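You operate a simulated robot arm through the tools that you are given. There is no shell and no other tool.

You run a simulated robot arm. Do the job below in one go: nothing can be reset, and whatever is moved stays where it is left.

JOB
Blot up the spilt milk and measure a fresh cup into the batter.
Fine: white rag; fill the portion cup to its line and tip it all into the bowl; rag, jug and cup go back. Set down upright: milk jug.

The check looks at the end state, three seconds after you hand in, the way a careful person would. Anything else that was tipped, shoved, dropped, spilled or broken makes it a failure.

ROBOT AND FRAMES
A 7-joint arm with a fingered hand, fixed in place. Base frame: the origin is on the floor under the middle of its stand, x ahead of it, y to its left, z up; the work surface is at about z = 0.88. Readings come in m, rad, newtons and seconds.
With the tool pointing down near the work surface it reaches from about 0.18 to 0.8 m from the base axis. Its first joint turns from -2.897 to 2.897 rad. Payload 4.9 kg.
The tool frame sits at the grasp point between the pads (the TCP): z along the fingers, y along the line on which they close. The tips reach 0.032 m beyond it. The gripper opens to 0.192 m; its body begins 0.089 m behind the TCP. The gripper is a hand of 3 fingers: y runs from the thumb to the fingers, the wrist lies at [0, 0, -0.267] in the tool frame.
Orientation is told as [roll, pitch, yaw] about the base's x, y, z axes, in that order, counted from this pose: with the fingers straight down and closing along the base's y, the tool's x points along the base's -x, its y along +y and its z along -z.

CONTROLS
- The arm moves only by the tool nudge_tool. Its argument "targets" is a list of rows, each a list of 6 numbers: the shift along the tool's x, y, z in cm, then the turn, a rotation vector about the tool's x, y, z in rad. In form: [[x, y, z, rx, ry, rz], ...]. A call has 1 to 20 rows; each row is the pose to reach, as a shift and turn from the pose commanded when the call began, along the tool's axes at that moment. Each row takes 0.2 s and may step no farther than 0.05 m and 0.15 rad from the row before; otherwise, the whole call is refused. Where a pose cannot be reached the arm comes as near as it can. A force on the tool above 40 N (or 10 N above the force at the start of the call, whichever is more), or a blocked arm, ends the call early, and 0.2 s more pass. In this call time passes only in rows, and 0.2 s behind the last. It gives the time, the measured TCP pose, the force on the tool (base axes), the opening and the grip force at its end, in the units of the frame above (readings bear some noise), with the torque about the TCP (base axes, N m) and any sound that the robot's microphone picked up.
- Cameras (640 x 400 px; columns grow to the right, rows downward): "scene" is fixed at [0.234, -0.6519, 1.4837]; the picture's right is [0.94, -0.33, 0.00], its down [-0.11, -0.32, -0.94] and it looks along [0.31, 0.89, -0.34] (base axes); focal length 376 px, centre (320, 200). "wrist" rides on the gripper at [0.08, -0.046, -0.113] in the tool frame; the picture's right is [0.50, 0.87, 0.00], its down [-0.67, 0.39, -0.63] and it looks along [-0.55, 0.32, 0.78] (tool axes); focal length 226 px, centre (320, 200). There is no depth. A picture from a camera that has moved, and an enlarged one, comes with that camera's place and axes in the base frame and with its lens. The place of the scene camera against the robot may be out by one fixed shift of up to 0.025 m in any direction.
- get_image(camera): a new picture of that camera. No time passes.
- set_fingers(finger1, finger2, thumb_bend): sets how far each is bent, from 0 (flat) to 1 (curled in); at 0.3 the hand is open as for a grip, at 0.7 the pads meet at the TCP. One left out holds its place. A second passes; each finger stops where it meets its share of the squeeze, and holds until it gets a number again. It is the only way to open and close the hand. It gives what a move gives, with no picture; readings hold the bend of each and the force on the fingers (four entries, about 0 where the hand has none), thumb and palm.
- enlarge(camera, box): a new picture of the part [left, top, right, bottom] of that camera's present view, enlarged. No time passes.
- finish_job(): hands the job in; it is judged then, once.

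Nothing tells you positions but the pictures and the camera data. Unless the task says otherwise, let go and move clear before handing in.

The tools are called after "Request:" as name(argument=value, ...) on one line, values as JSON. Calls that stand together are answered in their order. nudge_tool: Moves the arm, as the interface text tells. Its arguments: {"type":"object","properties":{"targets":{"type":"array","items":{"type":"array","items":{"type":"number"}}}},"required":["targets"]} The other tools are called the same way: set_fingers (finger1, finger2, thumb_bend) moves the fingers one by one; get_image (camera) takes a picture; enlarge (camera, box) takes an enlarged picture of a part of a camera's view; finish_job () hands the job in.

At the start:

```text
clock: 0.0
position: [0.486, 0.1195, 1.2719]
orientation: [0.0, 0.001, -0.001]
force: [0.1, -0.8, -0.5]
torque: [0.01, -0.02, 0.01]
grip_width: 0.192
gripper_force: 0.1
shape: jaw
bend: [0.3, 0.3, 0.3]
finger forces: [0.0, 0.0, 0.0, 0.0, 0.0, 0.0]
```

scene: 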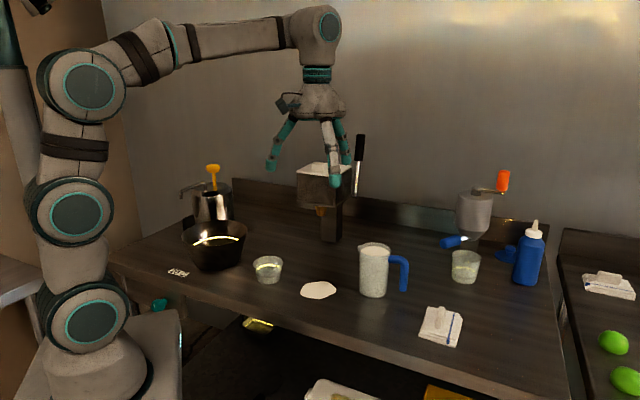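
wrist: 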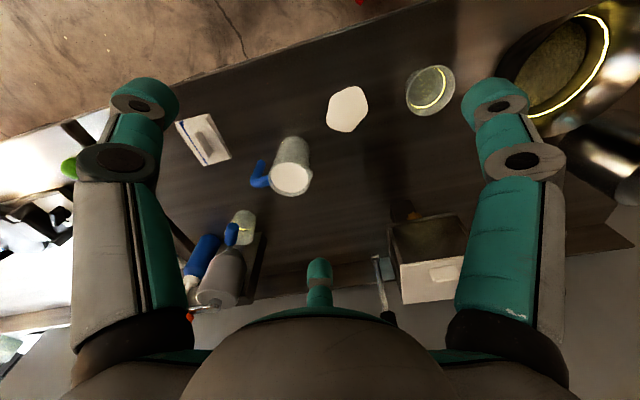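

I see a counter with a black pan/bowl, two small clear cups, a white spill, a milk jug with a blue handle, a white rag with a blue stripe, and other items. I'll look closer before moving.

Request:
enlarge(camera="scene", box=[150, 150, 350, 310])

Request:
enlarge(camera="scene", box=[340, 200, 560, 360])

Request:
enlarge(camera="wrist", box=[160, 60, 480, 260])

Request:
enlarge(camera="scene", box=[540, 240, 640, 400])

Request:
enlarge(camera="scene", box=[160, 280, 480, 400])

```text
2.50 times, centred on (250, 230) of scene
camera zoom: at [0.234, -0.6519, 1.4837], right [0.94, -0.33, 0.0], down [-0.11, -0.32, -0.94], along [0.31, 0.89, -0.34], focal length 940 px, centre (495, 125)
```

zoom: 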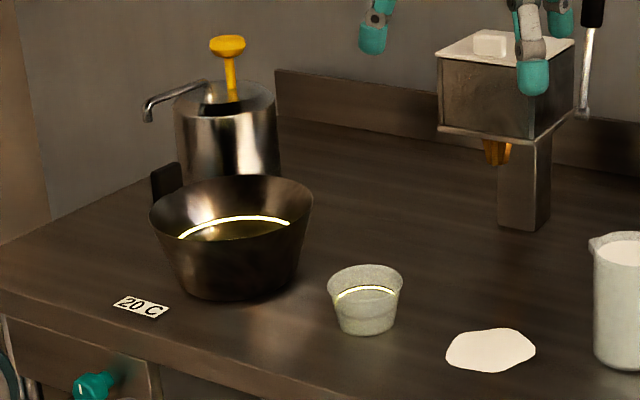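

```text
2.50 times, centred on (450, 280) of scene
camera zoom: at [0.234, -0.6519, 1.4837], right [0.94, -0.33, 0.0], down [-0.11, -0.32, -0.94], along [0.31, 0.89, -0.34], focal length 940 px, centre (-5, 0)
```

zoom: 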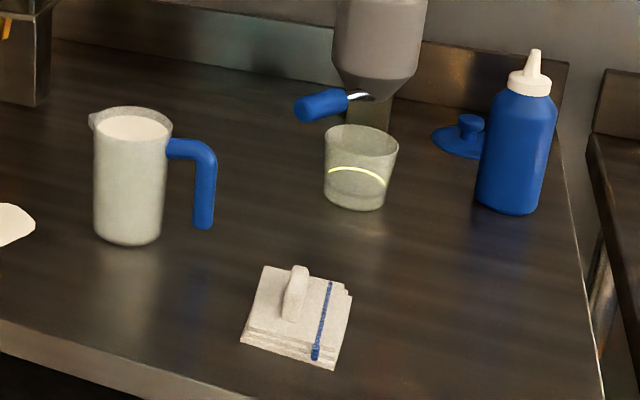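

```text
2.00 times, centred on (320, 160) of wrist
camera zoom: at [0.4055, 0.074, 1.3843], right [-0.5, 0.87, 0.0], down [0.67, 0.39, 0.63], along [0.55, 0.32, -0.78], focal length 452 px, centre (320, 280)
```

zoom: 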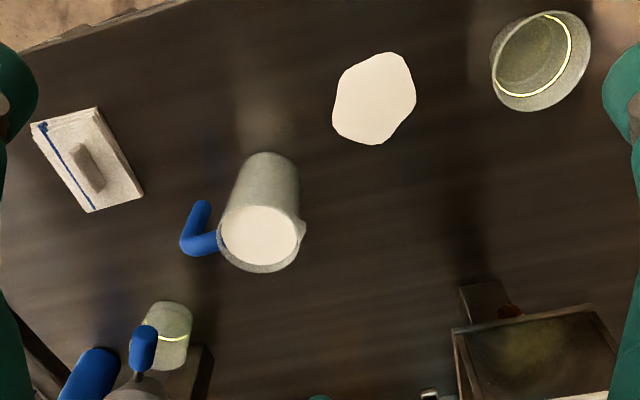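

```text
2.50 times, centred on (590, 320) of scene
camera zoom: at [0.234, -0.6519, 1.4837], right [0.94, -0.33, 0.0], down [-0.11, -0.32, -0.94], along [0.31, 0.89, -0.34], focal length 940 px, centre (-355, -100)
```

zoom: 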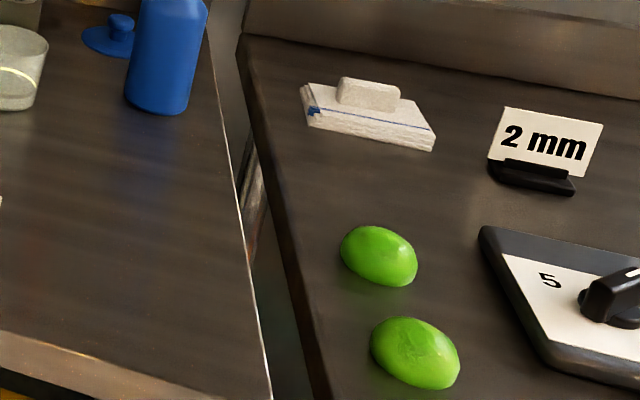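

```text
2.00 times, centred on (320, 340) of scene
camera zoom: at [0.234, -0.6519, 1.4837], right [0.94, -0.33, 0.0], down [-0.11, -0.32, -0.94], along [0.31, 0.89, -0.34], focal length 752 px, centre (320, -80)
```

zoom: 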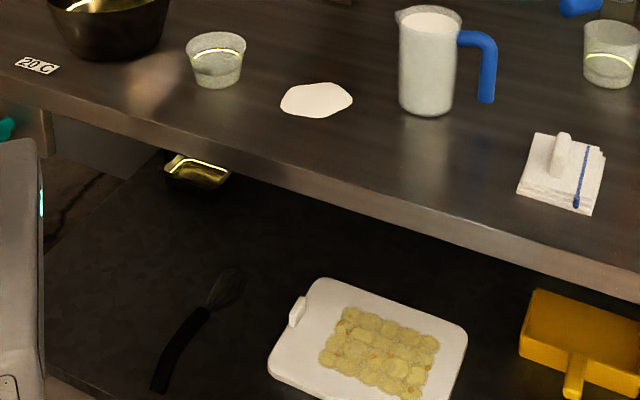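

The reachable cup at roughly (0.40, 0.31) must be the portion cup (the other one is out of reach). The spill is near (0.52, 0.21), the jug near (0.66, 0.15) and the rag near (0.72, -0.04). I'll start by moving above the rag for a closer look.

Request:
nudge_tool(targets=[[-3.3, -2.2, 2, 0, 0, 0], [-6.6, -4.4, 4, 0, 0, 0], [-9.9, -6.6, 6, 0, 0, 0], [-13.2, -8.8, 8, 0, 0, 0], [-16.5, -11, 10, 0, 0, 0], [-19.8, -13.2, 12, 0, 0, 0], [-23.1, -15.4, 14, 0, 0, 0]])

Request:
get_image(camera="wrist")

Request:
get_image(camera="scene")

```text
clock: 1.6
position: [0.7192, -0.0328, 1.1343]
orientation: [0.001, -0.003, 0.002]
force: [0.5, -0.1, 1.5]
torque: [-0.04, -0.03, 0.0]
grip_width: 0.1922
gripper_force: 0.2
shape: jaw
bend: [0.3, 0.3, 0.3]
finger forces: [0.0, 0.0, 0.1, 0.0, 0.0, 0.0]
```

```text
taken
camera wrist: at [0.6394, -0.0802, 1.2461], right [-0.5, 0.87, 0.0], down [0.67, 0.39, 0.63], along [0.55, 0.32, -0.77], focal length 226 px, centre (320, 200)
```

wrist: 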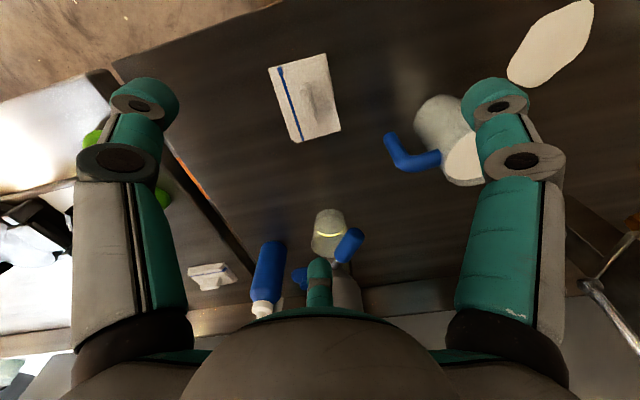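

```text
taken
```

scene: 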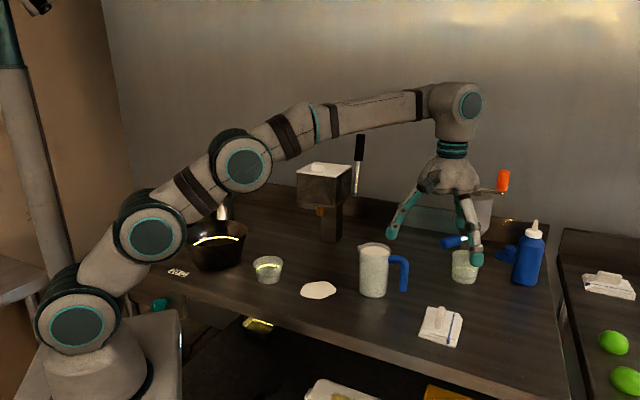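

I'm above the rag now; it shows a lifted fold (tab) on top and a blue stripe. I'll zoom in to get its pose.

Request:
enlarge(camera="wrist", box=[240, 40, 368, 160])

Request:
enlarge(camera="wrist", box=[370, 60, 500, 200])

Request:
enlarge(camera="scene", box=[400, 290, 480, 360])

Request:
enlarge(camera="scene", box=[230, 235, 350, 310])

Request:
enlarge(camera="scene", box=[340, 225, 430, 315])

```text
3.33 times, centred on (304, 100) of wrist
camera zoom: at [0.6394, -0.0802, 1.2461], right [-0.5, 0.87, 0.0], down [0.67, 0.39, 0.63], along [0.55, 0.32, -0.77], focal length 754 px, centre (373, 533)
```

zoom: 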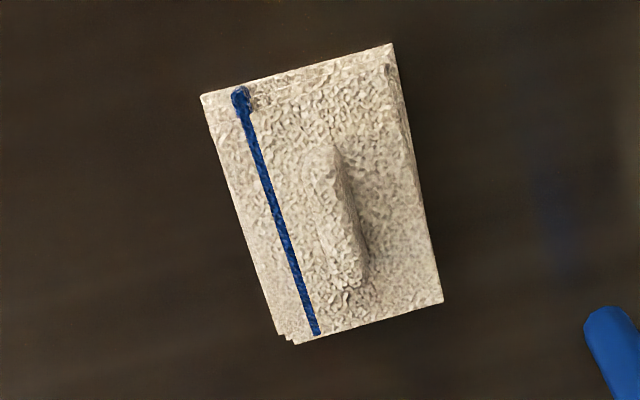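

```text
2.86 times, centred on (435, 130) of wrist
camera zoom: at [0.6394, -0.0802, 1.2461], right [-0.5, 0.87, 0.0], down [0.67, 0.39, 0.63], along [0.55, 0.32, -0.77], focal length 646 px, centre (-9, 400)
```

zoom: 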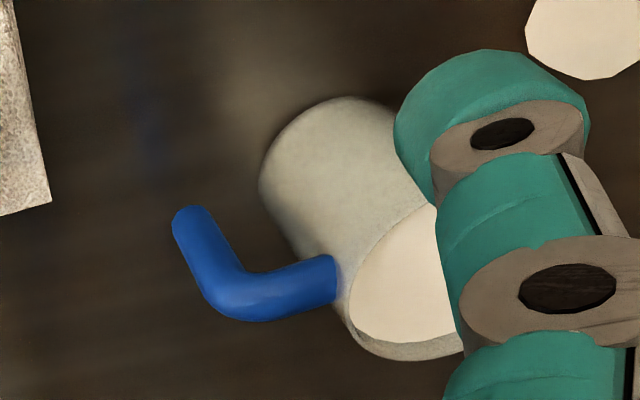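

```text
5.71 times, centred on (440, 325) of scene
camera zoom: at [0.234, -0.6519, 1.4837], right [0.94, -0.33, 0.0], down [-0.11, -0.32, -0.94], along [0.31, 0.89, -0.34], focal length 2149 px, centre (-366, -514)
```

zoom: 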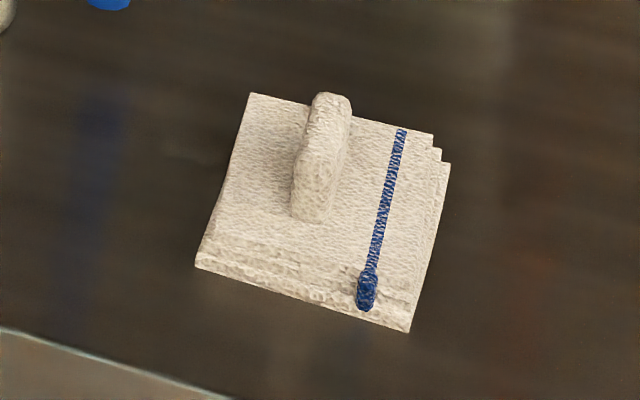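

```text
5.33 times, centred on (290, 272) of scene
camera zoom: at [0.234, -0.6519, 1.4837], right [0.94, -0.33, 0.0], down [-0.11, -0.32, -0.94], along [0.31, 0.89, -0.34], focal length 2006 px, centre (480, -187)
```

zoom: 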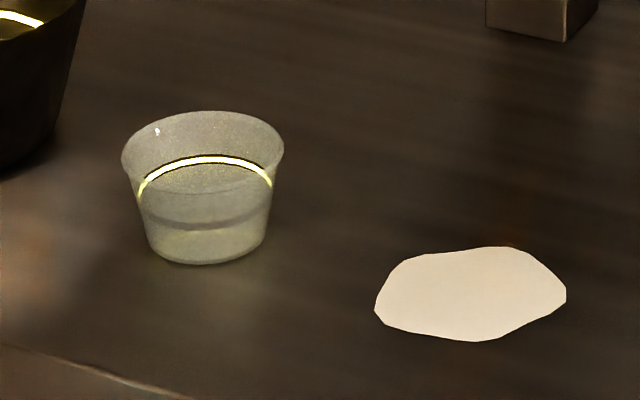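

```text
4.44 times, centred on (385, 270) of scene
camera zoom: at [0.234, -0.6519, 1.4837], right [0.94, -0.33, 0.0], down [-0.11, -0.32, -0.94], along [0.31, 0.89, -0.34], focal length 1672 px, centre (31, -111)
```

zoom: 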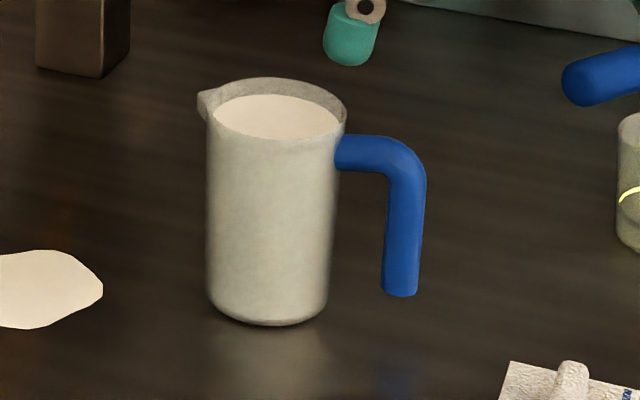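

The rag is about 8 × 11 cm, centred near (0.735, -0.043), with its grip fold running at 45°. I'll turn the hand +45° to close across the fold and come lower.

Request:
nudge_tool(targets=[[-0.3, -0.2, 1.7, 0, 0, -0.131], [-0.6, -0.4, 3.4, 0, 0, -0.262], [-0.9, -0.6, 5.1, 0, 0, -0.393], [-1.2, -0.7, 6.8, 0, 0, -0.524], [-1.4, -0.8, 8.5, 0, 0, -0.655], [-1.5, -0.9, 10, 0, 0, -0.785]])

Request:
get_image(camera="wrist")

Request:
enlarge(camera="scene", box=[360, 190, 540, 360])

```text
clock: 3.0
position: [0.7301, -0.0435, 1.0327]
orientation: [0.0, 0.0, 0.786]
force: [-0.2, -0.1, 0.7]
torque: [-0.01, -0.04, 0.03]
grip_width: 0.1918
gripper_force: 0.0
shape: jaw
bend: [0.3, 0.3, 0.3]
finger forces: [0.0, 0.0, 0.1, 0.1, 0.0, 0.1]
```

```text
taken
camera wrist: at [0.7064, -0.1327, 1.1434], right [-0.97, 0.26, 0.0], down [0.2, 0.75, 0.63], along [0.16, 0.61, -0.78], focal length 226 px, centre (320, 200)
```

wrist: 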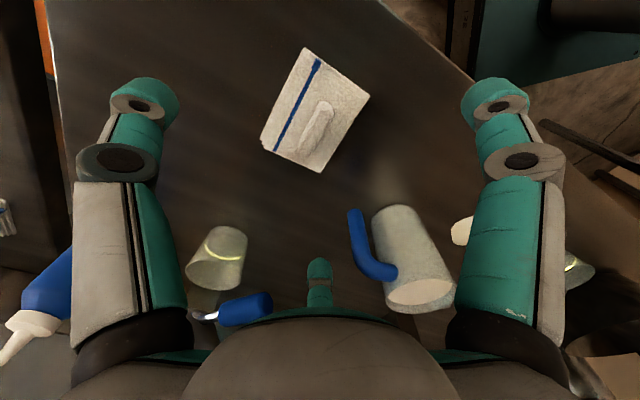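

```text
2.35 times, centred on (450, 275) of scene
camera zoom: at [0.234, -0.6519, 1.4837], right [0.94, -0.33, 0.0], down [-0.11, -0.32, -0.94], along [0.31, 0.89, -0.34], focal length 885 px, centre (14, 24)
```

zoom: 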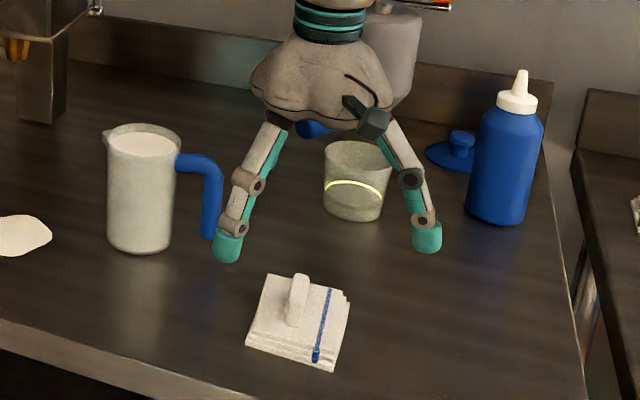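

The hand is aligned; I'll partly close the fingers so they stay clear of the jug handle on descent, and check where the tips sit.

Request:
set_fingers(finger1=0.5, finger2=0.5, thumb_bend=0.5)

Request:
get_image(camera="wrist")

Request:
enlarge(camera="scene", box=[360, 190, 540, 360])

Request:
enlarge(camera="wrist", box=[240, 40, 400, 180])

```text
clock: 4.0
position: [0.7296, -0.0432, 1.0312]
orientation: [-0.001, 0.001, 0.787]
force: [0.0, 0.3, 0.5]
torque: [-0.01, -0.02, -0.01]
grip_width: 0.0849
gripper_force: 0.0
shape: fingers
bend: [0.5, 0.5, 0.5]
finger forces: [0.0, 0.0, 0.0, 0.0, 0.0, 0.1]
```

```text
taken
camera wrist: at [0.7063, -0.1325, 1.1436], right [-0.97, 0.26, 0.0], down [0.2, 0.75, 0.63], along [0.16, 0.61, -0.78], focal length 226 px, centre (320, 200)
```

wrist: 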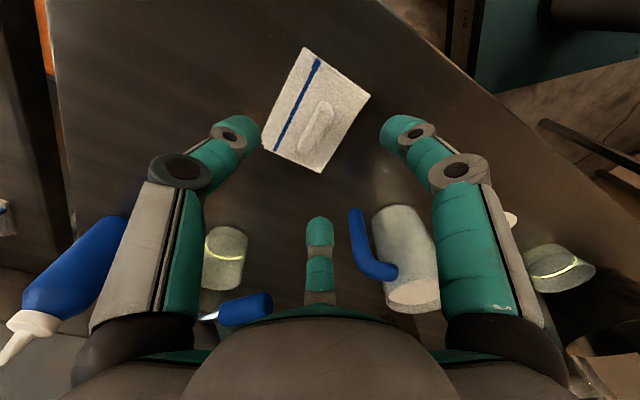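

```text
2.35 times, centred on (450, 275) of scene
camera zoom: at [0.234, -0.6519, 1.4837], right [0.94, -0.33, 0.0], down [-0.11, -0.32, -0.94], along [0.31, 0.89, -0.34], focal length 885 px, centre (14, 24)
```

zoom: 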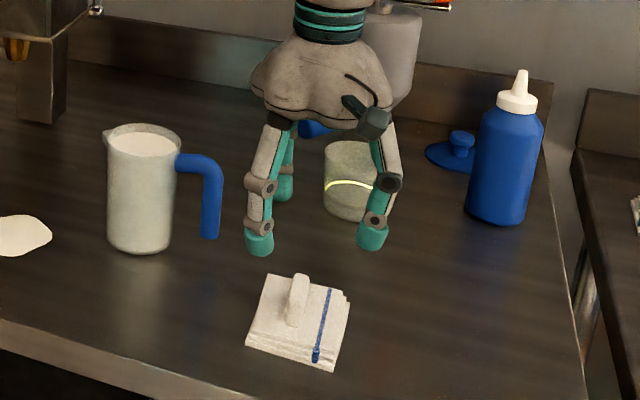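

```text
2.86 times, centred on (320, 110) of wrist
camera zoom: at [0.7063, -0.1325, 1.1436], right [-0.97, 0.26, 0.0], down [0.2, 0.75, 0.63], along [0.16, 0.61, -0.78], focal length 646 px, centre (320, 457)
```

zoom: 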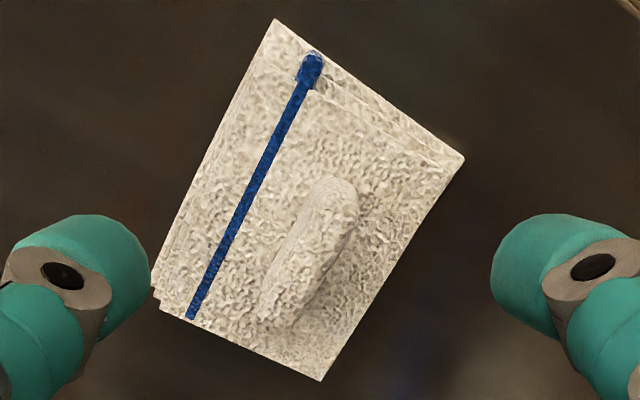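

The fold's centre is about (0.732, -0.046) and its top near z = 0.92. I'll centre over it and descend in small steps.

Request:
nudge_tool(targets=[[0.1, -0.3, 2, 0, 0, 0], [0.1, -0.3, 4, 0, 0, 0], [0.1, -0.3, 6, 0, 0, 0], [0.1, -0.3, 7.5, 0, 0, 0], [0.1, -0.3, 8.3, 0, 0, 0]])

Request:
get_image(camera="wrist")

Request:
enlarge(camera="scene", box=[380, 230, 510, 360])

```text
clock: 5.2
position: [0.7335, -0.0455, 0.948]
orientation: [0.0, 0.001, 0.786]
force: [0.4, -0.3, 0.0]
torque: [0.01, -0.03, -0.01]
grip_width: 0.0845
gripper_force: 0.2
shape: fingers
bend: [0.5, 0.5, 0.5]
finger forces: [0.0, 0.0, 0.0, 0.0, 0.0, 0.0]
```

```text
taken
camera wrist: at [0.7096, -0.1345, 1.0605], right [-0.97, 0.26, 0.0], down [0.2, 0.75, 0.63], along [0.16, 0.61, -0.78], focal length 226 px, centre (320, 200)
```

wrist: 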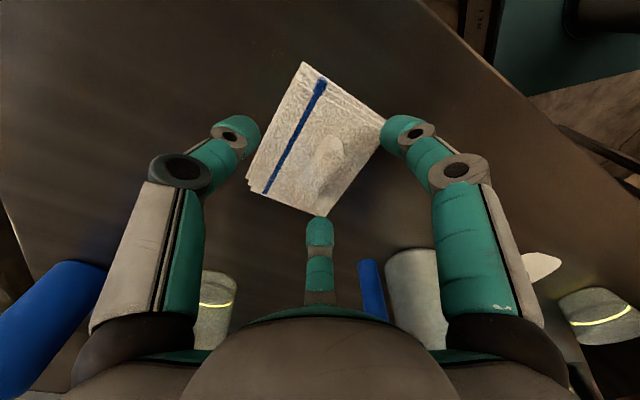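

```text
3.08 times, centred on (445, 295) of scene
camera zoom: at [0.234, -0.6519, 1.4837], right [0.94, -0.33, 0.0], down [-0.11, -0.32, -0.94], along [0.31, 0.89, -0.34], focal length 1157 px, centre (-65, -92)
```

zoom: 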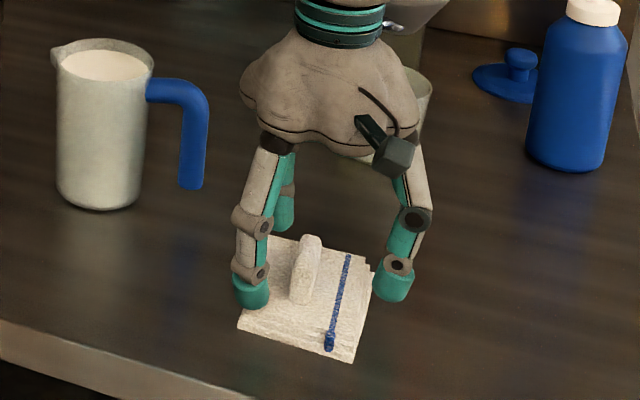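

Request:
enlarge(camera="wrist", box=[200, 60, 440, 240])

```text
2.22 times, centred on (320, 150) of wrist
camera zoom: at [0.7096, -0.1345, 1.0605], right [-0.97, 0.26, 0.0], down [0.2, 0.75, 0.63], along [0.16, 0.61, -0.78], focal length 502 px, centre (320, 311)
```

zoom: 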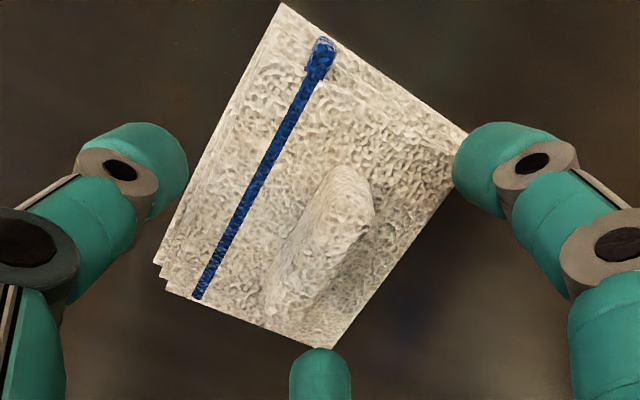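

The fold is well centred between the fingers. Descending another ~1.6 cm, then pinching.

Request:
nudge_tool(targets=[[0.1, 0, 0.8, 0, 0, 0], [0.1, 0, 1.3, 0, 0, 0], [0.1, 0, 1.7, 0, 0, 0]])

Request:
enlarge(camera="scene", box=[380, 230, 510, 360])

```text
clock: 6.0
position: [0.7341, -0.0468, 0.9362]
orientation: [-0.005, -0.005, 0.786]
force: [-2.2, 0.2, 19.9]
torque: [1.12, -0.19, 0.09]
grip_width: 0.0856
gripper_force: 9.8
shape: fingers
bend: [0.49, 0.49, 0.5]
finger forces: [1.1, 19.3, 0.0, 0.1, 0.1, 0.0]
```

```text
3.08 times, centred on (445, 295) of scene
camera zoom: at [0.234, -0.6519, 1.4837], right [0.94, -0.33, 0.0], down [-0.11, -0.32, -0.94], along [0.31, 0.89, -0.34], focal length 1157 px, centre (-65, -92)
```

zoom: 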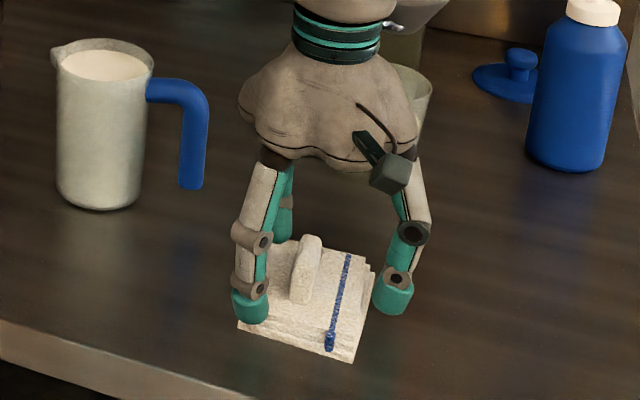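

One finger tip touched the rag's top layer. I'll back off about 1 cm and close gently on the fold.

Request:
nudge_tool(targets=[[0, 0, -0.5, 0, 0, 0], [0, 0, -0.9, 0, 0, 0]])

Request:
set_fingers(finger1=0.62, finger2=0.62, thumb_bend=0.62)

Request:
get_image(camera="wrist")

Request:
enlarge(camera="scene", box=[380, 230, 510, 360])

```text
clock: 6.6
position: [0.7321, -0.0459, 0.9388]
orientation: [0.004, 0.004, 0.785]
force: [-0.4, -1.0, 0.1]
torque: [0.03, 0.01, 0.02]
grip_width: 0.0846
gripper_force: 0.1
shape: fingers
bend: [0.5, 0.5, 0.5]
finger forces: [0.0, 0.0, 0.1, 0.1, 0.0, 0.1]
```

```text
clock: 7.6
position: [0.7331, -0.0466, 0.9413]
orientation: [0.002, 0.0, 0.785]
force: [-0.9, 0.6, -0.2]
torque: [-0.04, 0.0, -0.01]
grip_width: 0.0343
gripper_force: 0.2
shape: fingers
bend: [0.62, 0.62, 0.62]
finger forces: [0.1, 0.1, 0.0, 0.0, 0.0, 0.0]
```

```text
taken
camera wrist: at [0.7086, -0.1352, 1.0535], right [-0.97, 0.26, 0.0], down [0.2, 0.75, 0.63], along [0.16, 0.61, -0.78], focal length 226 px, centre (320, 200)
```

wrist: 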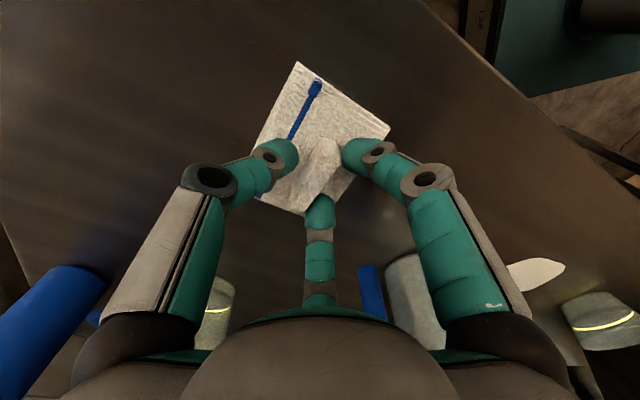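

```text
3.08 times, centred on (445, 295) of scene
camera zoom: at [0.234, -0.6519, 1.4837], right [0.94, -0.33, 0.0], down [-0.11, -0.32, -0.94], along [0.31, 0.89, -0.34], focal length 1157 px, centre (-65, -92)
```

zoom: 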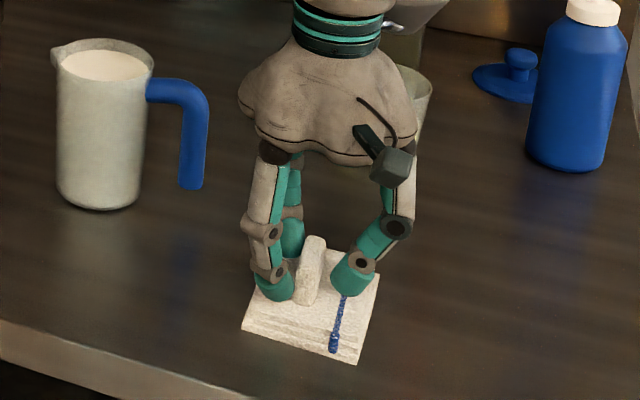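

Fingers straddle the fold with no contact yet; closing further.

Request:
set_fingers(finger1=0.72, finger2=0.72, thumb_bend=0.72)

Request:
enlarge(camera="wrist", box=[200, 60, 440, 240])

Request:
enlarge(camera="scene", box=[380, 230, 510, 360])

```text
clock: 8.6
position: [0.7333, -0.0444, 0.9419]
orientation: [-0.001, 0.0, 0.786]
force: [0.3, 0.1, -0.2]
torque: [-0.01, -0.03, -0.02]
grip_width: 0.0175
gripper_force: 11.5
shape: fingers
bend: [0.67, 0.67, 0.67]
finger forces: [5.8, 5.8, 0.0, 0.0, 11.8, 0.2]
```

```text
2.22 times, centred on (320, 150) of wrist
camera zoom: at [0.7086, -0.1352, 1.0535], right [-0.97, 0.26, 0.0], down [0.2, 0.75, 0.63], along [0.16, 0.61, -0.78], focal length 502 px, centre (320, 311)
```

zoom: 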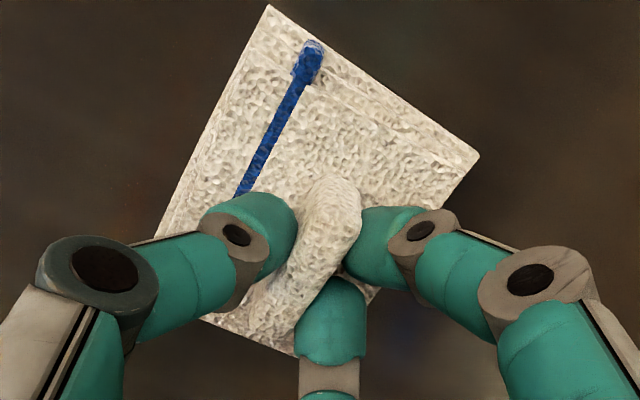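

```text
3.08 times, centred on (445, 295) of scene
camera zoom: at [0.234, -0.6519, 1.4837], right [0.94, -0.33, 0.0], down [-0.11, -0.32, -0.94], along [0.31, 0.89, -0.34], focal length 1157 px, centre (-65, -92)
```

zoom: 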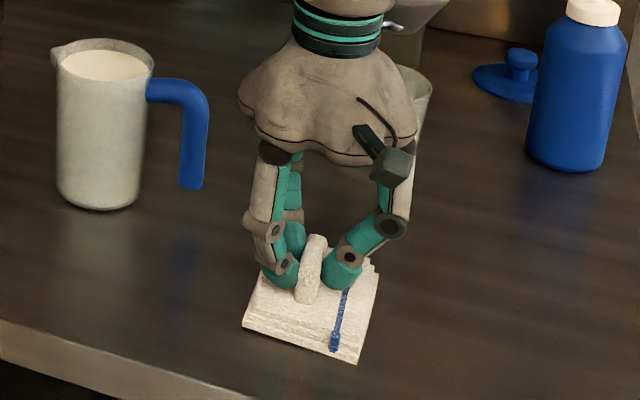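

The fold is pinched firmly (≈11 N). Lifting the rag straight up to confirm the hold.

Request:
nudge_tool(targets=[[0, 0, -1, 0, 0, 0], [0, 0, -2.5, 0, 0, 0], [0, 0, -4.5, 0, 0, 0], [0, 0, -6.5, 0, 0, 0], [0, 0, -8, 0, 0, 0]])

Request:
get_image(camera="wrist")

Request:
get_image(camera="scene")

```text
clock: 9.8
position: [0.7313, -0.0463, 1.0226]
orientation: [-0.002, 0.001, 0.786]
force: [0.8, 0.1, -0.2]
torque: [0.01, 0.0, 0.02]
grip_width: 0.0178
gripper_force: 11.8
shape: fingers
bend: [0.67, 0.67, 0.67]
finger forces: [5.7, 5.8, 0.0, 0.0, 11.6, 0.0]
```

```text
taken
camera wrist: at [0.7078, -0.1357, 1.1345], right [-0.97, 0.26, 0.0], down [0.2, 0.75, 0.63], along [0.16, 0.61, -0.78], focal length 226 px, centre (320, 200)
```

wrist: 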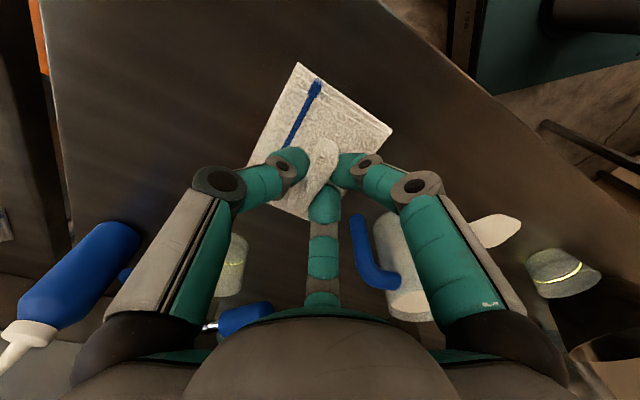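

```text
taken
```

scene: 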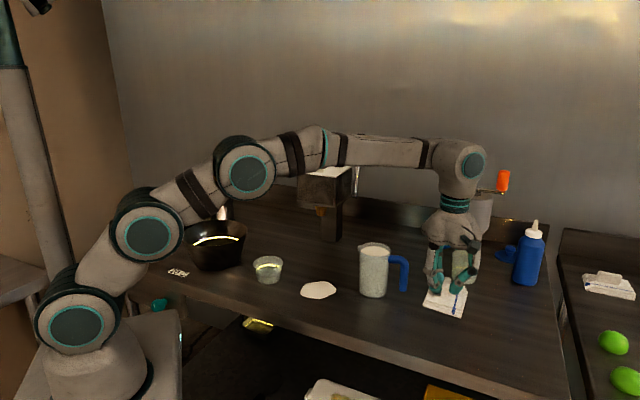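

The rag came up cleanly. Now carrying it round the front of the jug to above the spill.

Request:
nudge_tool(targets=[[3.04, 3.04, -1, 0, 0, 0], [6.08, 6.08, -2, 0, 0, 0], [9.12, 9.12, -3, 0, 0, 0], [12.16, 12.16, -3, 0, 0, 0], [15.2, 15.2, -3, 0, 0, 0], [12.3, 18.2, -3, 0, 0, 0], [9.4, 21.2, -3, 0, 0, 0], [6.5, 24.2, -3, 0, 0, 0], [3.5, 27.3, -2, 0, 0, 0], [0.6, 30.3, -1, 0, 0, 0], [-2.4, 33.3, 0, 0, 0, 0]])

Request:
get_image(camera="wrist")

Request:
get_image(camera="scene")

```text
clock: 12.2
position: [0.5175, 0.2059, 1.0206]
orientation: [0.0, 0.001, 0.785]
force: [-0.2, 0.1, -0.2]
torque: [0.0, 0.02, 0.03]
grip_width: 0.0174
gripper_force: 11.5
shape: fingers
bend: [0.67, 0.67, 0.67]
finger forces: [5.7, 5.7, 0.0, 0.0, 11.5, 0.1]
```

```text
taken
camera wrist: at [0.4923, 0.1166, 1.1332], right [-0.97, 0.26, 0.0], down [0.2, 0.75, 0.63], along [0.16, 0.61, -0.78], focal length 226 px, centre (320, 200)
```

wrist: 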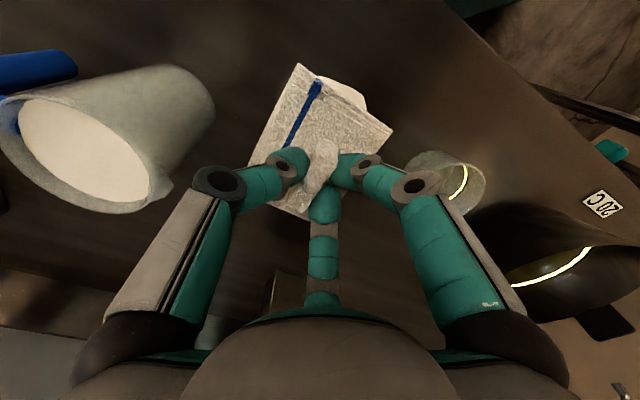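

```text
taken
```

scene: 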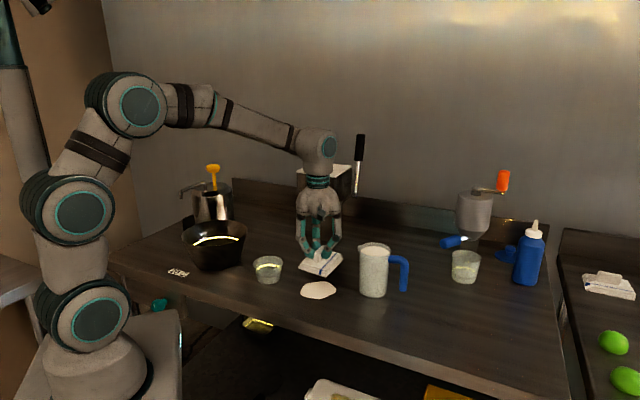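

The rag is right over the spill. Lowering it onto the milk with a light press.

Request:
nudge_tool(targets=[[0.2, 0, 2.5, 0, 0, 0], [0.2, 0, 5, 0, 0, 0], [0.2, 0, 7, 0, 0, 0], [0.2, 0, 7.7, 0, 0, 0], [0.2, 0, 8.1, 0, 0, 0]])

Request:
enlarge(camera="scene", box=[240, 200, 400, 320])

Request:
get_image(camera="wrist")

```text
clock: 13.4
position: [0.5128, 0.2057, 0.9396]
orientation: [0.0, 0.0, 0.786]
force: [-1.2, 0.0, 2.2]
torque: [-0.04, -0.05, 0.01]
grip_width: 0.0176
gripper_force: 12.4
shape: fingers
bend: [0.67, 0.67, 0.67]
finger forces: [6.6, 6.6, 0.0, 0.1, 12.1, 0.0]
```

```text
3.33 times, centred on (320, 260) of scene
camera zoom: at [0.234, -0.6519, 1.4837], right [0.94, -0.33, 0.0], down [-0.11, -0.32, -0.94], along [0.31, 0.89, -0.34], focal length 1254 px, centre (320, 0)
```

zoom: 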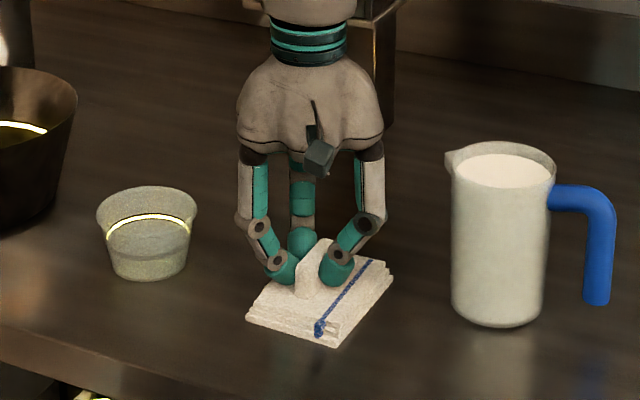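

```text
taken
camera wrist: at [0.4881, 0.1159, 1.0513], right [-0.97, 0.26, 0.0], down [0.2, 0.75, 0.63], along [0.16, 0.61, -0.78], focal length 226 px, centre (320, 200)
```

wrist: 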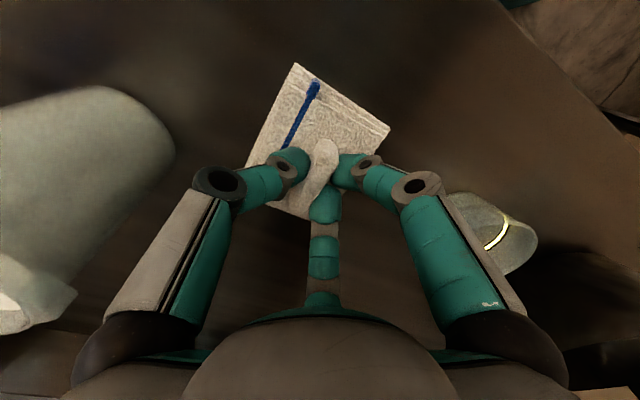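

The rag lies flat on the spill with ~2 N. I'll dwell and rub with small strokes in each direction.

Request:
nudge_tool(targets=[[0, 0, 0.1, 0, 0, 0], [1, 0, 0.1, 0, 0, 0], [2, 0, 0.1, 0, 0, 0], [1, 0, 0.1, 0, 0, 0], [0, 0, 0.1, 0, 0, 0], [-1, 0, 0.1, 0, 0, 0], [-2, 0, 0.1, 0, 0, 0], [-1, 0, 0.1, 0, 0, 0], [0, 0, 0.1, 0, 0, 0], [0, 1, 0.1, 0, 0, 0], [0, 2, 0.1, 0, 0, 0], [0, 3, 0.1, 0, 0, 0], [0, 2, 0.1, 0, 0, 0], [0, 1, 0.1, 0, 0, 0], [0, 0, 0.1, 0, 0, 0], [0, -1, 0.1, 0, 0, 0], [0, -2, 0.1, 0, 0, 0], [0, -3, 0.1, 0, 0, 0], [0, -1.5, 0.1, 0, 0, 0], [0, 0, 0.1, 0, 0, 0]])

Request:
enlarge(camera="scene", box=[240, 200, 400, 320])

```text
clock: 17.6
position: [0.5131, 0.2046, 0.942]
orientation: [-0.001, -0.001, 0.786]
force: [0.2, 0.7, -0.7]
torque: [0.01, -0.01, 0.02]
grip_width: 0.0175
gripper_force: 12.4
shape: fingers
bend: [0.67, 0.67, 0.67]
finger forces: [5.8, 5.9, 0.1, 0.0, 11.6, 0.0]
```

```text
3.33 times, centred on (320, 260) of scene
camera zoom: at [0.234, -0.6519, 1.4837], right [0.94, -0.33, 0.0], down [-0.11, -0.32, -0.94], along [0.31, 0.89, -0.34], focal length 1254 px, centre (320, 0)
```

zoom: 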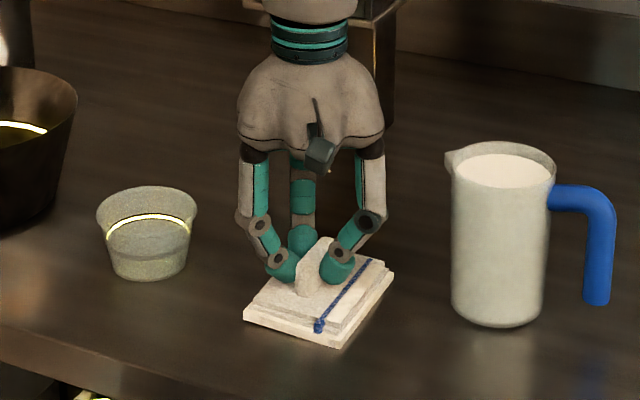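

No milk visible around the rag. I'll lift it a few centimetres to check the table beneath.

Request:
nudge_tool(targets=[[0, 0, -1.5, 0, 0, 0], [0, 0, -4, 0, 0, 0], [0, 0, -7, 0, 0, 0], [3, 3, -9, 0, 0, 0], [6, 6, -9, 0, 0, 0]])

Request:
enlarge(camera="scene", box=[220, 180, 400, 315])

Request:
get_image(camera="wrist")

```text
clock: 18.8
position: [0.4246, 0.2068, 1.0293]
orientation: [0.001, -0.001, 0.785]
force: [-0.2, -0.6, -1.1]
torque: [-0.02, -0.02, -0.02]
grip_width: 0.0172
gripper_force: 11.8
shape: fingers
bend: [0.67, 0.67, 0.67]
finger forces: [5.8, 5.7, 0.1, 0.0, 11.6, 0.0]
```

```text
2.96 times, centred on (310, 248) of scene
camera zoom: at [0.234, -0.6519, 1.4837], right [0.94, -0.33, 0.0], down [-0.11, -0.32, -0.94], along [0.31, 0.89, -0.34], focal length 1114 px, centre (350, 59)
```

zoom: 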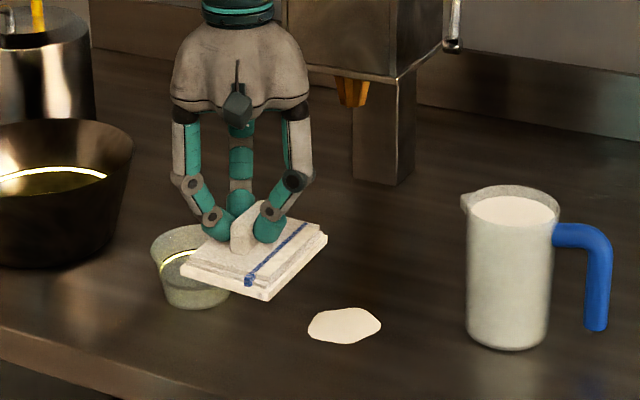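

```text
taken
camera wrist: at [0.4005, 0.1173, 1.1405], right [-0.97, 0.26, 0.0], down [0.2, 0.75, 0.63], along [0.16, 0.61, -0.78], focal length 226 px, centre (320, 200)
```

wrist: 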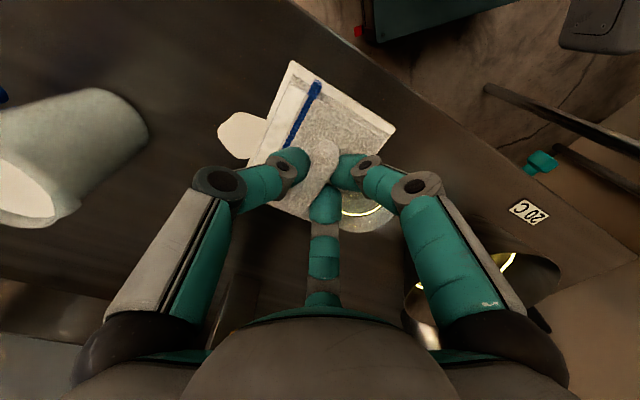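

The spill has shrunk to roughly half and the rag's underside is soaking it up, so it needs more contact time. Going back down on it and pressing a bit more firmly.

Request:
nudge_tool(targets=[[-3, -3, 0, 0, 0, 0], [-6, -6, 1, 0, 0, 0], [-6, -6, 4, 0, 0, 0], [-6, -6, 7, 0, 0, 0], [-6, -6, 8.5, 0, 0, 0], [-6, -6, 9.1, 0, 0, 0], [-6, -6, 9.3, 0, 0, 0], [-5.5, -6, 9.3, 0, 0, 0], [-5, -6, 9.3, 0, 0, 0], [-5.5, -6, 9.3, 0, 0, 0], [-6, -6, 9.3, 0, 0, 0], [-6.5, -6, 9.3, 0, 0, 0], [-7, -6, 9.3, 0, 0, 0], [-6.5, -6, 9.3, 0, 0, 0], [-6, -6, 9.3, 0, 0, 0], [-6, -5.5, 9.3, 0, 0, 0], [-6, -5, 9.3, 0, 0, 0], [-6, -6, 9.3, 0, 0, 0], [-6, -7, 9.3, 0, 0, 0], [-6, -6, 9.3, 0, 0, 0]])

Request:
enlarge(camera="scene", box=[240, 200, 400, 320])

```text
clock: 23.0
position: [0.5132, 0.2043, 0.936]
orientation: [-0.001, -0.001, 0.785]
force: [3.2, -4.1, 10.5]
torque: [-0.2, -0.23, 0.01]
grip_width: 0.0165
gripper_force: 14.5
shape: fingers
bend: [0.67, 0.67, 0.68]
finger forces: [5.7, 6.3, 0.0, 0.0, 16.8, 0.0]
```

```text
3.33 times, centred on (320, 260) of scene
camera zoom: at [0.234, -0.6519, 1.4837], right [0.94, -0.33, 0.0], down [-0.11, -0.32, -0.94], along [0.31, 0.89, -0.34], focal length 1254 px, centre (320, 0)
```

zoom: 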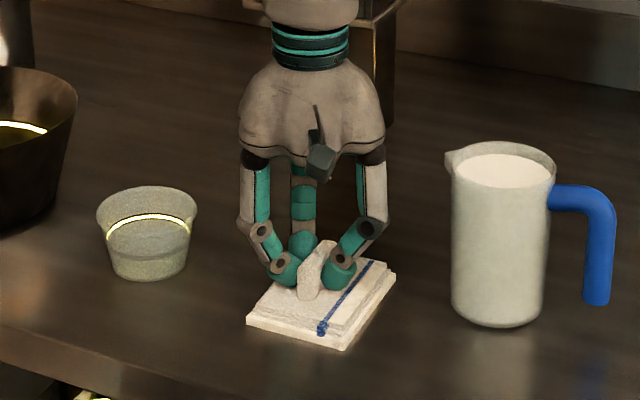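

Pressing at ~10 N. I'll keep rubbing over the patch a little longer.

Request:
nudge_tool(targets=[[0, 0, -0.1, 0, 0, 0], [0.8, 0, -0.1, 0, 0, 0], [1.6, 0, -0.1, 0, 0, 0], [0.8, 0, -0.1, 0, 0, 0], [0, 0, -0.1, 0, 0, 0], [-0.8, 0, -0.1, 0, 0, 0], [-1.6, 0, -0.1, 0, 0, 0], [-0.8, 0, -0.1, 0, 0, 0], [0, 0, -0.1, 0, 0, 0], [0, 0.8, -0.1, 0, 0, 0], [0, 1.6, -0.1, 0, 0, 0], [0, 0.8, -0.1, 0, 0, 0], [0, 0, -0.1, 0, 0, 0], [0, -0.8, -0.1, 0, 0, 0], [0, -1.6, -0.1, 0, 0, 0], [0, -0.8, -0.1, 0, 0, 0], [0, 0, -0.1, 0, 0, 0], [0, 0, -0.1, 0, 0, 0]])

Request:
nudge_tool(targets=[[0, 0, -1.5, 0, 0, 0], [0, 0, -4, 0, 0, 0], [0, 0, -8, 0, 0, 0]])

Request:
enlarge(camera="scene", box=[220, 180, 400, 315])

```text
clock: 26.8
position: [0.5133, 0.2045, 0.9383]
orientation: [-0.001, 0.0, 0.785]
force: [-0.2, 0.0, -0.5]
torque: [-0.07, -0.08, 0.02]
grip_width: 0.0166
gripper_force: 12.2
shape: fingers
bend: [0.67, 0.67, 0.67]
finger forces: [6.0, 6.3, 0.1, 0.0, 12.5, 0.1]
```

```text
clock: 27.6
position: [0.5124, 0.2055, 1.0159]
orientation: [-0.001, 0.002, 0.786]
force: [1.4, 0.2, -0.1]
torque: [-0.01, 0.02, 0.01]
grip_width: 0.0168
gripper_force: 11.6
shape: fingers
bend: [0.68, 0.67, 0.67]
finger forces: [5.7, 5.9, 0.1, 0.0, 11.5, 0.0]
```

```text
2.96 times, centred on (310, 248) of scene
camera zoom: at [0.234, -0.6519, 1.4837], right [0.94, -0.33, 0.0], down [-0.11, -0.32, -0.94], along [0.31, 0.89, -0.34], focal length 1114 px, centre (350, 59)
```

zoom: 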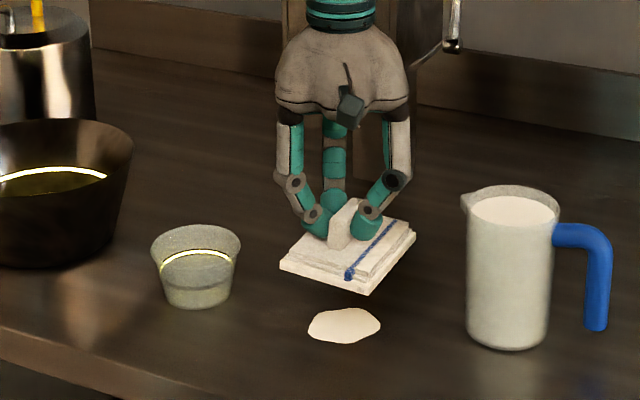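

The remaining patch looks the same size as before this second pass. Let me compare closely, both the rag and the patch.

Request:
enlarge(camera="scene", box=[290, 235, 370, 295])

Request:
get_image(camera="wrist")

Request:
enlarge(camera="wrist", box=[220, 40, 420, 180])

```text
6.67 times, centred on (330, 265) of scene
camera zoom: at [0.234, -0.6519, 1.4837], right [0.94, -0.33, 0.0], down [-0.11, -0.32, -0.94], along [0.31, 0.89, -0.34], focal length 2507 px, centre (253, -233)
```

zoom: 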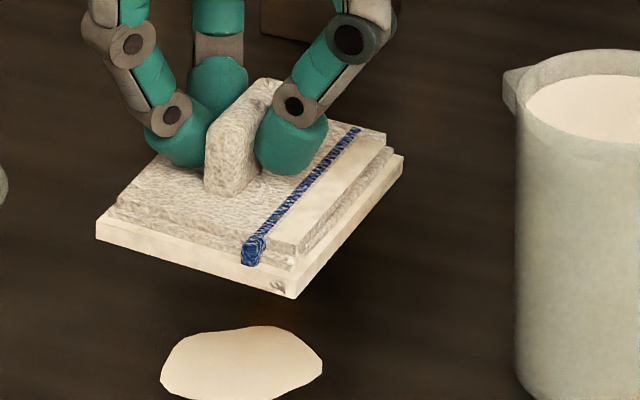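

```text
taken
camera wrist: at [0.4896, 0.1159, 1.1276], right [-0.97, 0.26, 0.0], down [0.2, 0.75, 0.63], along [0.16, 0.61, -0.78], focal length 226 px, centre (320, 200)
```

wrist: 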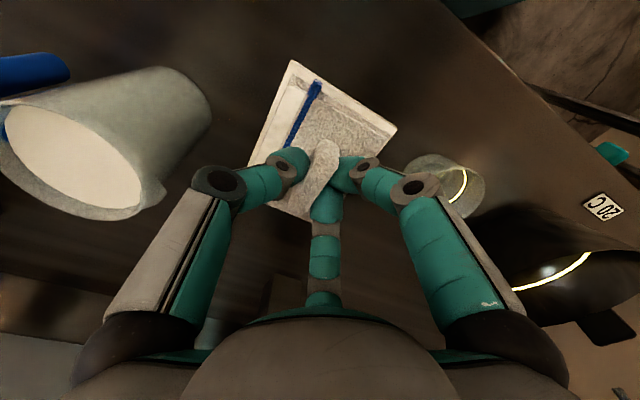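

```text
2.86 times, centred on (320, 110) of wrist
camera zoom: at [0.4896, 0.1159, 1.1276], right [-0.97, 0.26, 0.0], down [0.2, 0.75, 0.63], along [0.16, 0.61, -0.78], focal length 646 px, centre (320, 457)
```

zoom: 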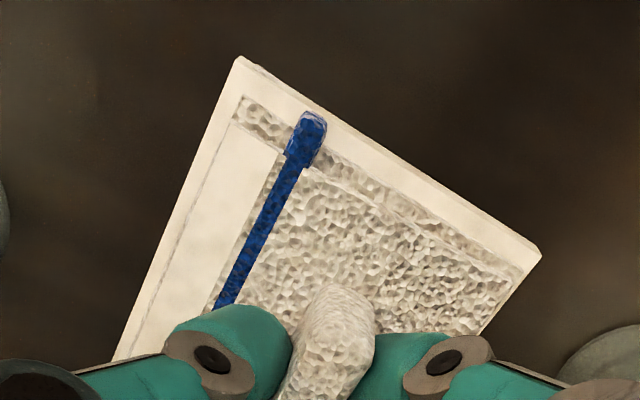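

The rag's lower layer is wet and the patch did not shrink in the second pass, so either light dabs weren't enough or strokes matter. I'll try longer, quicker strokes with moderate pressure and compare.

Request:
nudge_tool(targets=[[0, 0, 4, 0, 0, 0], [0, 0, 7, 0, 0, 0], [0, 0, 8.05, 0, 0, 0], [1.5, 0, 8.05, 0, 0, 0], [3, 0, 8.05, 0, 0, 0], [1.5, 0, 8.05, 0, 0, 0], [0, 0, 8.05, 0, 0, 0], [-1.5, 0, 8.05, 0, 0, 0], [-3, 0, 8.05, 0, 0, 0], [-1.5, 0, 8.05, 0, 0, 0], [0, 0, 8.05, 0, 0, 0], [0, 1.5, 8.05, 0, 0, 0], [0, 3, 8.05, 0, 0, 0], [0, 1.5, 8.05, 0, 0, 0], [0, 0, 8.05, 0, 0, 0], [0, -1.5, 8.05, 0, 0, 0], [0, -2.5, 8.05, 0, 0, 0], [0, -1, 8.05, 0, 0, 0], [0, 0, 8.05, 0, 0, 0], [0, 0, 8.05, 0, 0, 0]])

Request:
nudge_tool(targets=[[0, 0, -1.5, 0, 0, 0], [0, 0, -4, 0, 0, 0], [0, 0, -8, 0, 0, 0]])

Request:
enlarge(camera="scene", box=[290, 235, 370, 295])

```text
clock: 31.8
position: [0.5146, 0.2051, 0.9374]
orientation: [-0.001, 0.001, 0.785]
force: [0.6, -0.6, 0.6]
torque: [-0.05, -0.05, -0.02]
grip_width: 0.0169
gripper_force: 12.7
shape: fingers
bend: [0.68, 0.67, 0.67]
finger forces: [6.4, 6.5, 0.0, 0.1, 12.7, 0.0]
```

```text
clock: 32.6
position: [0.5126, 0.2032, 1.0161]
orientation: [0.001, 0.001, 0.786]
force: [0.0, 0.5, -1.3]
torque: [0.01, 0.01, -0.04]
grip_width: 0.0167
gripper_force: 11.2
shape: fingers
bend: [0.68, 0.68, 0.67]
finger forces: [6.1, 6.2, 0.0, 0.0, 11.6, 0.0]
```

```text
6.67 times, centred on (330, 265) of scene
camera zoom: at [0.234, -0.6519, 1.4837], right [0.94, -0.33, 0.0], down [-0.11, -0.32, -0.94], along [0.31, 0.89, -0.34], focal length 2507 px, centre (253, -233)
```

zoom: 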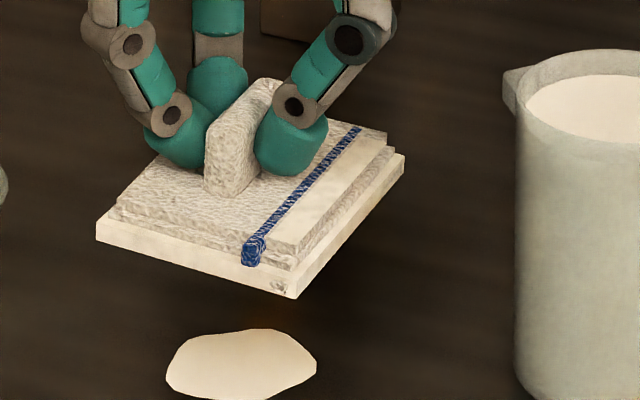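

The patch shrank a little with longer strokes — it seems the fresh outer areas of the rag are what still absorb. I'll blot using the ends and edges of the rag, offsetting it over the patch.

Request:
nudge_tool(targets=[[2.5, 0, 4, 0, 0, 0], [4, 0, 7, 0, 0, 0], [4, 0, 8.1, 0, 0, 0], [4, 0, 8.15, 0, 0, 0], [4, 0, 8.15, 0, 0, 0], [4, 1.5, 8.15, 0, 0, 0], [3.5, 3, 8.15, 0, 0, 0], [3.5, 3, 8.15, 0, 0, 0], [1.5, 3.2, 8.15, 0, 0, 0], [0, 3.2, 8.15, 0, 0, 0], [-1.5, 3.2, 8.15, 0, 0, 0], [-3.5, 3, 8.15, 0, 0, 0], [-3.5, 3, 8.15, 0, 0, 0], [-3.5, 1.5, 8.15, 0, 0, 0], [-3.5, 0, 8.15, 0, 0, 0], [-3.5, 0, 8.15, 0, 0, 0], [-2, 0, 8.15, 0, 0, 0], [0, 0, 8.15, 0, 0, 0]])

Request:
nudge_tool(targets=[[0, 0, -1.5, 0, 0, 0], [0, 0, -4, 0, 0, 0], [0, 0, -8, 0, 0, 0]])

Request:
enlarge(camera="scene", box=[290, 235, 370, 295])

```text
clock: 36.4
position: [0.5137, 0.2046, 0.9365]
orientation: [-0.001, -0.002, 0.787]
force: [4.2, 2.7, 10.9]
torque: [0.05, -0.13, 0.03]
grip_width: 0.0163
gripper_force: 15.2
shape: fingers
bend: [0.68, 0.67, 0.68]
finger forces: [7.6, 8.2, 0.0, 0.1, 14.4, 0.0]
```

```text
clock: 37.2
position: [0.5131, 0.2077, 1.0133]
orientation: [0.0, 0.001, 0.785]
force: [-0.5, 0.4, 0.5]
torque: [0.04, 0.04, -0.03]
grip_width: 0.0168
gripper_force: 12.4
shape: fingers
bend: [0.68, 0.68, 0.67]
finger forces: [6.4, 6.7, 0.0, 0.1, 11.9, 0.0]
```

```text
6.67 times, centred on (330, 265) of scene
camera zoom: at [0.234, -0.6519, 1.4837], right [0.94, -0.33, 0.0], down [-0.11, -0.32, -0.94], along [0.31, 0.89, -0.34], focal length 2507 px, centre (253, -233)
```

zoom: 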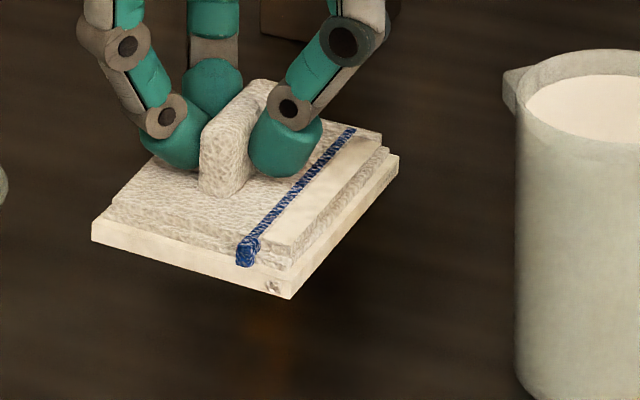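

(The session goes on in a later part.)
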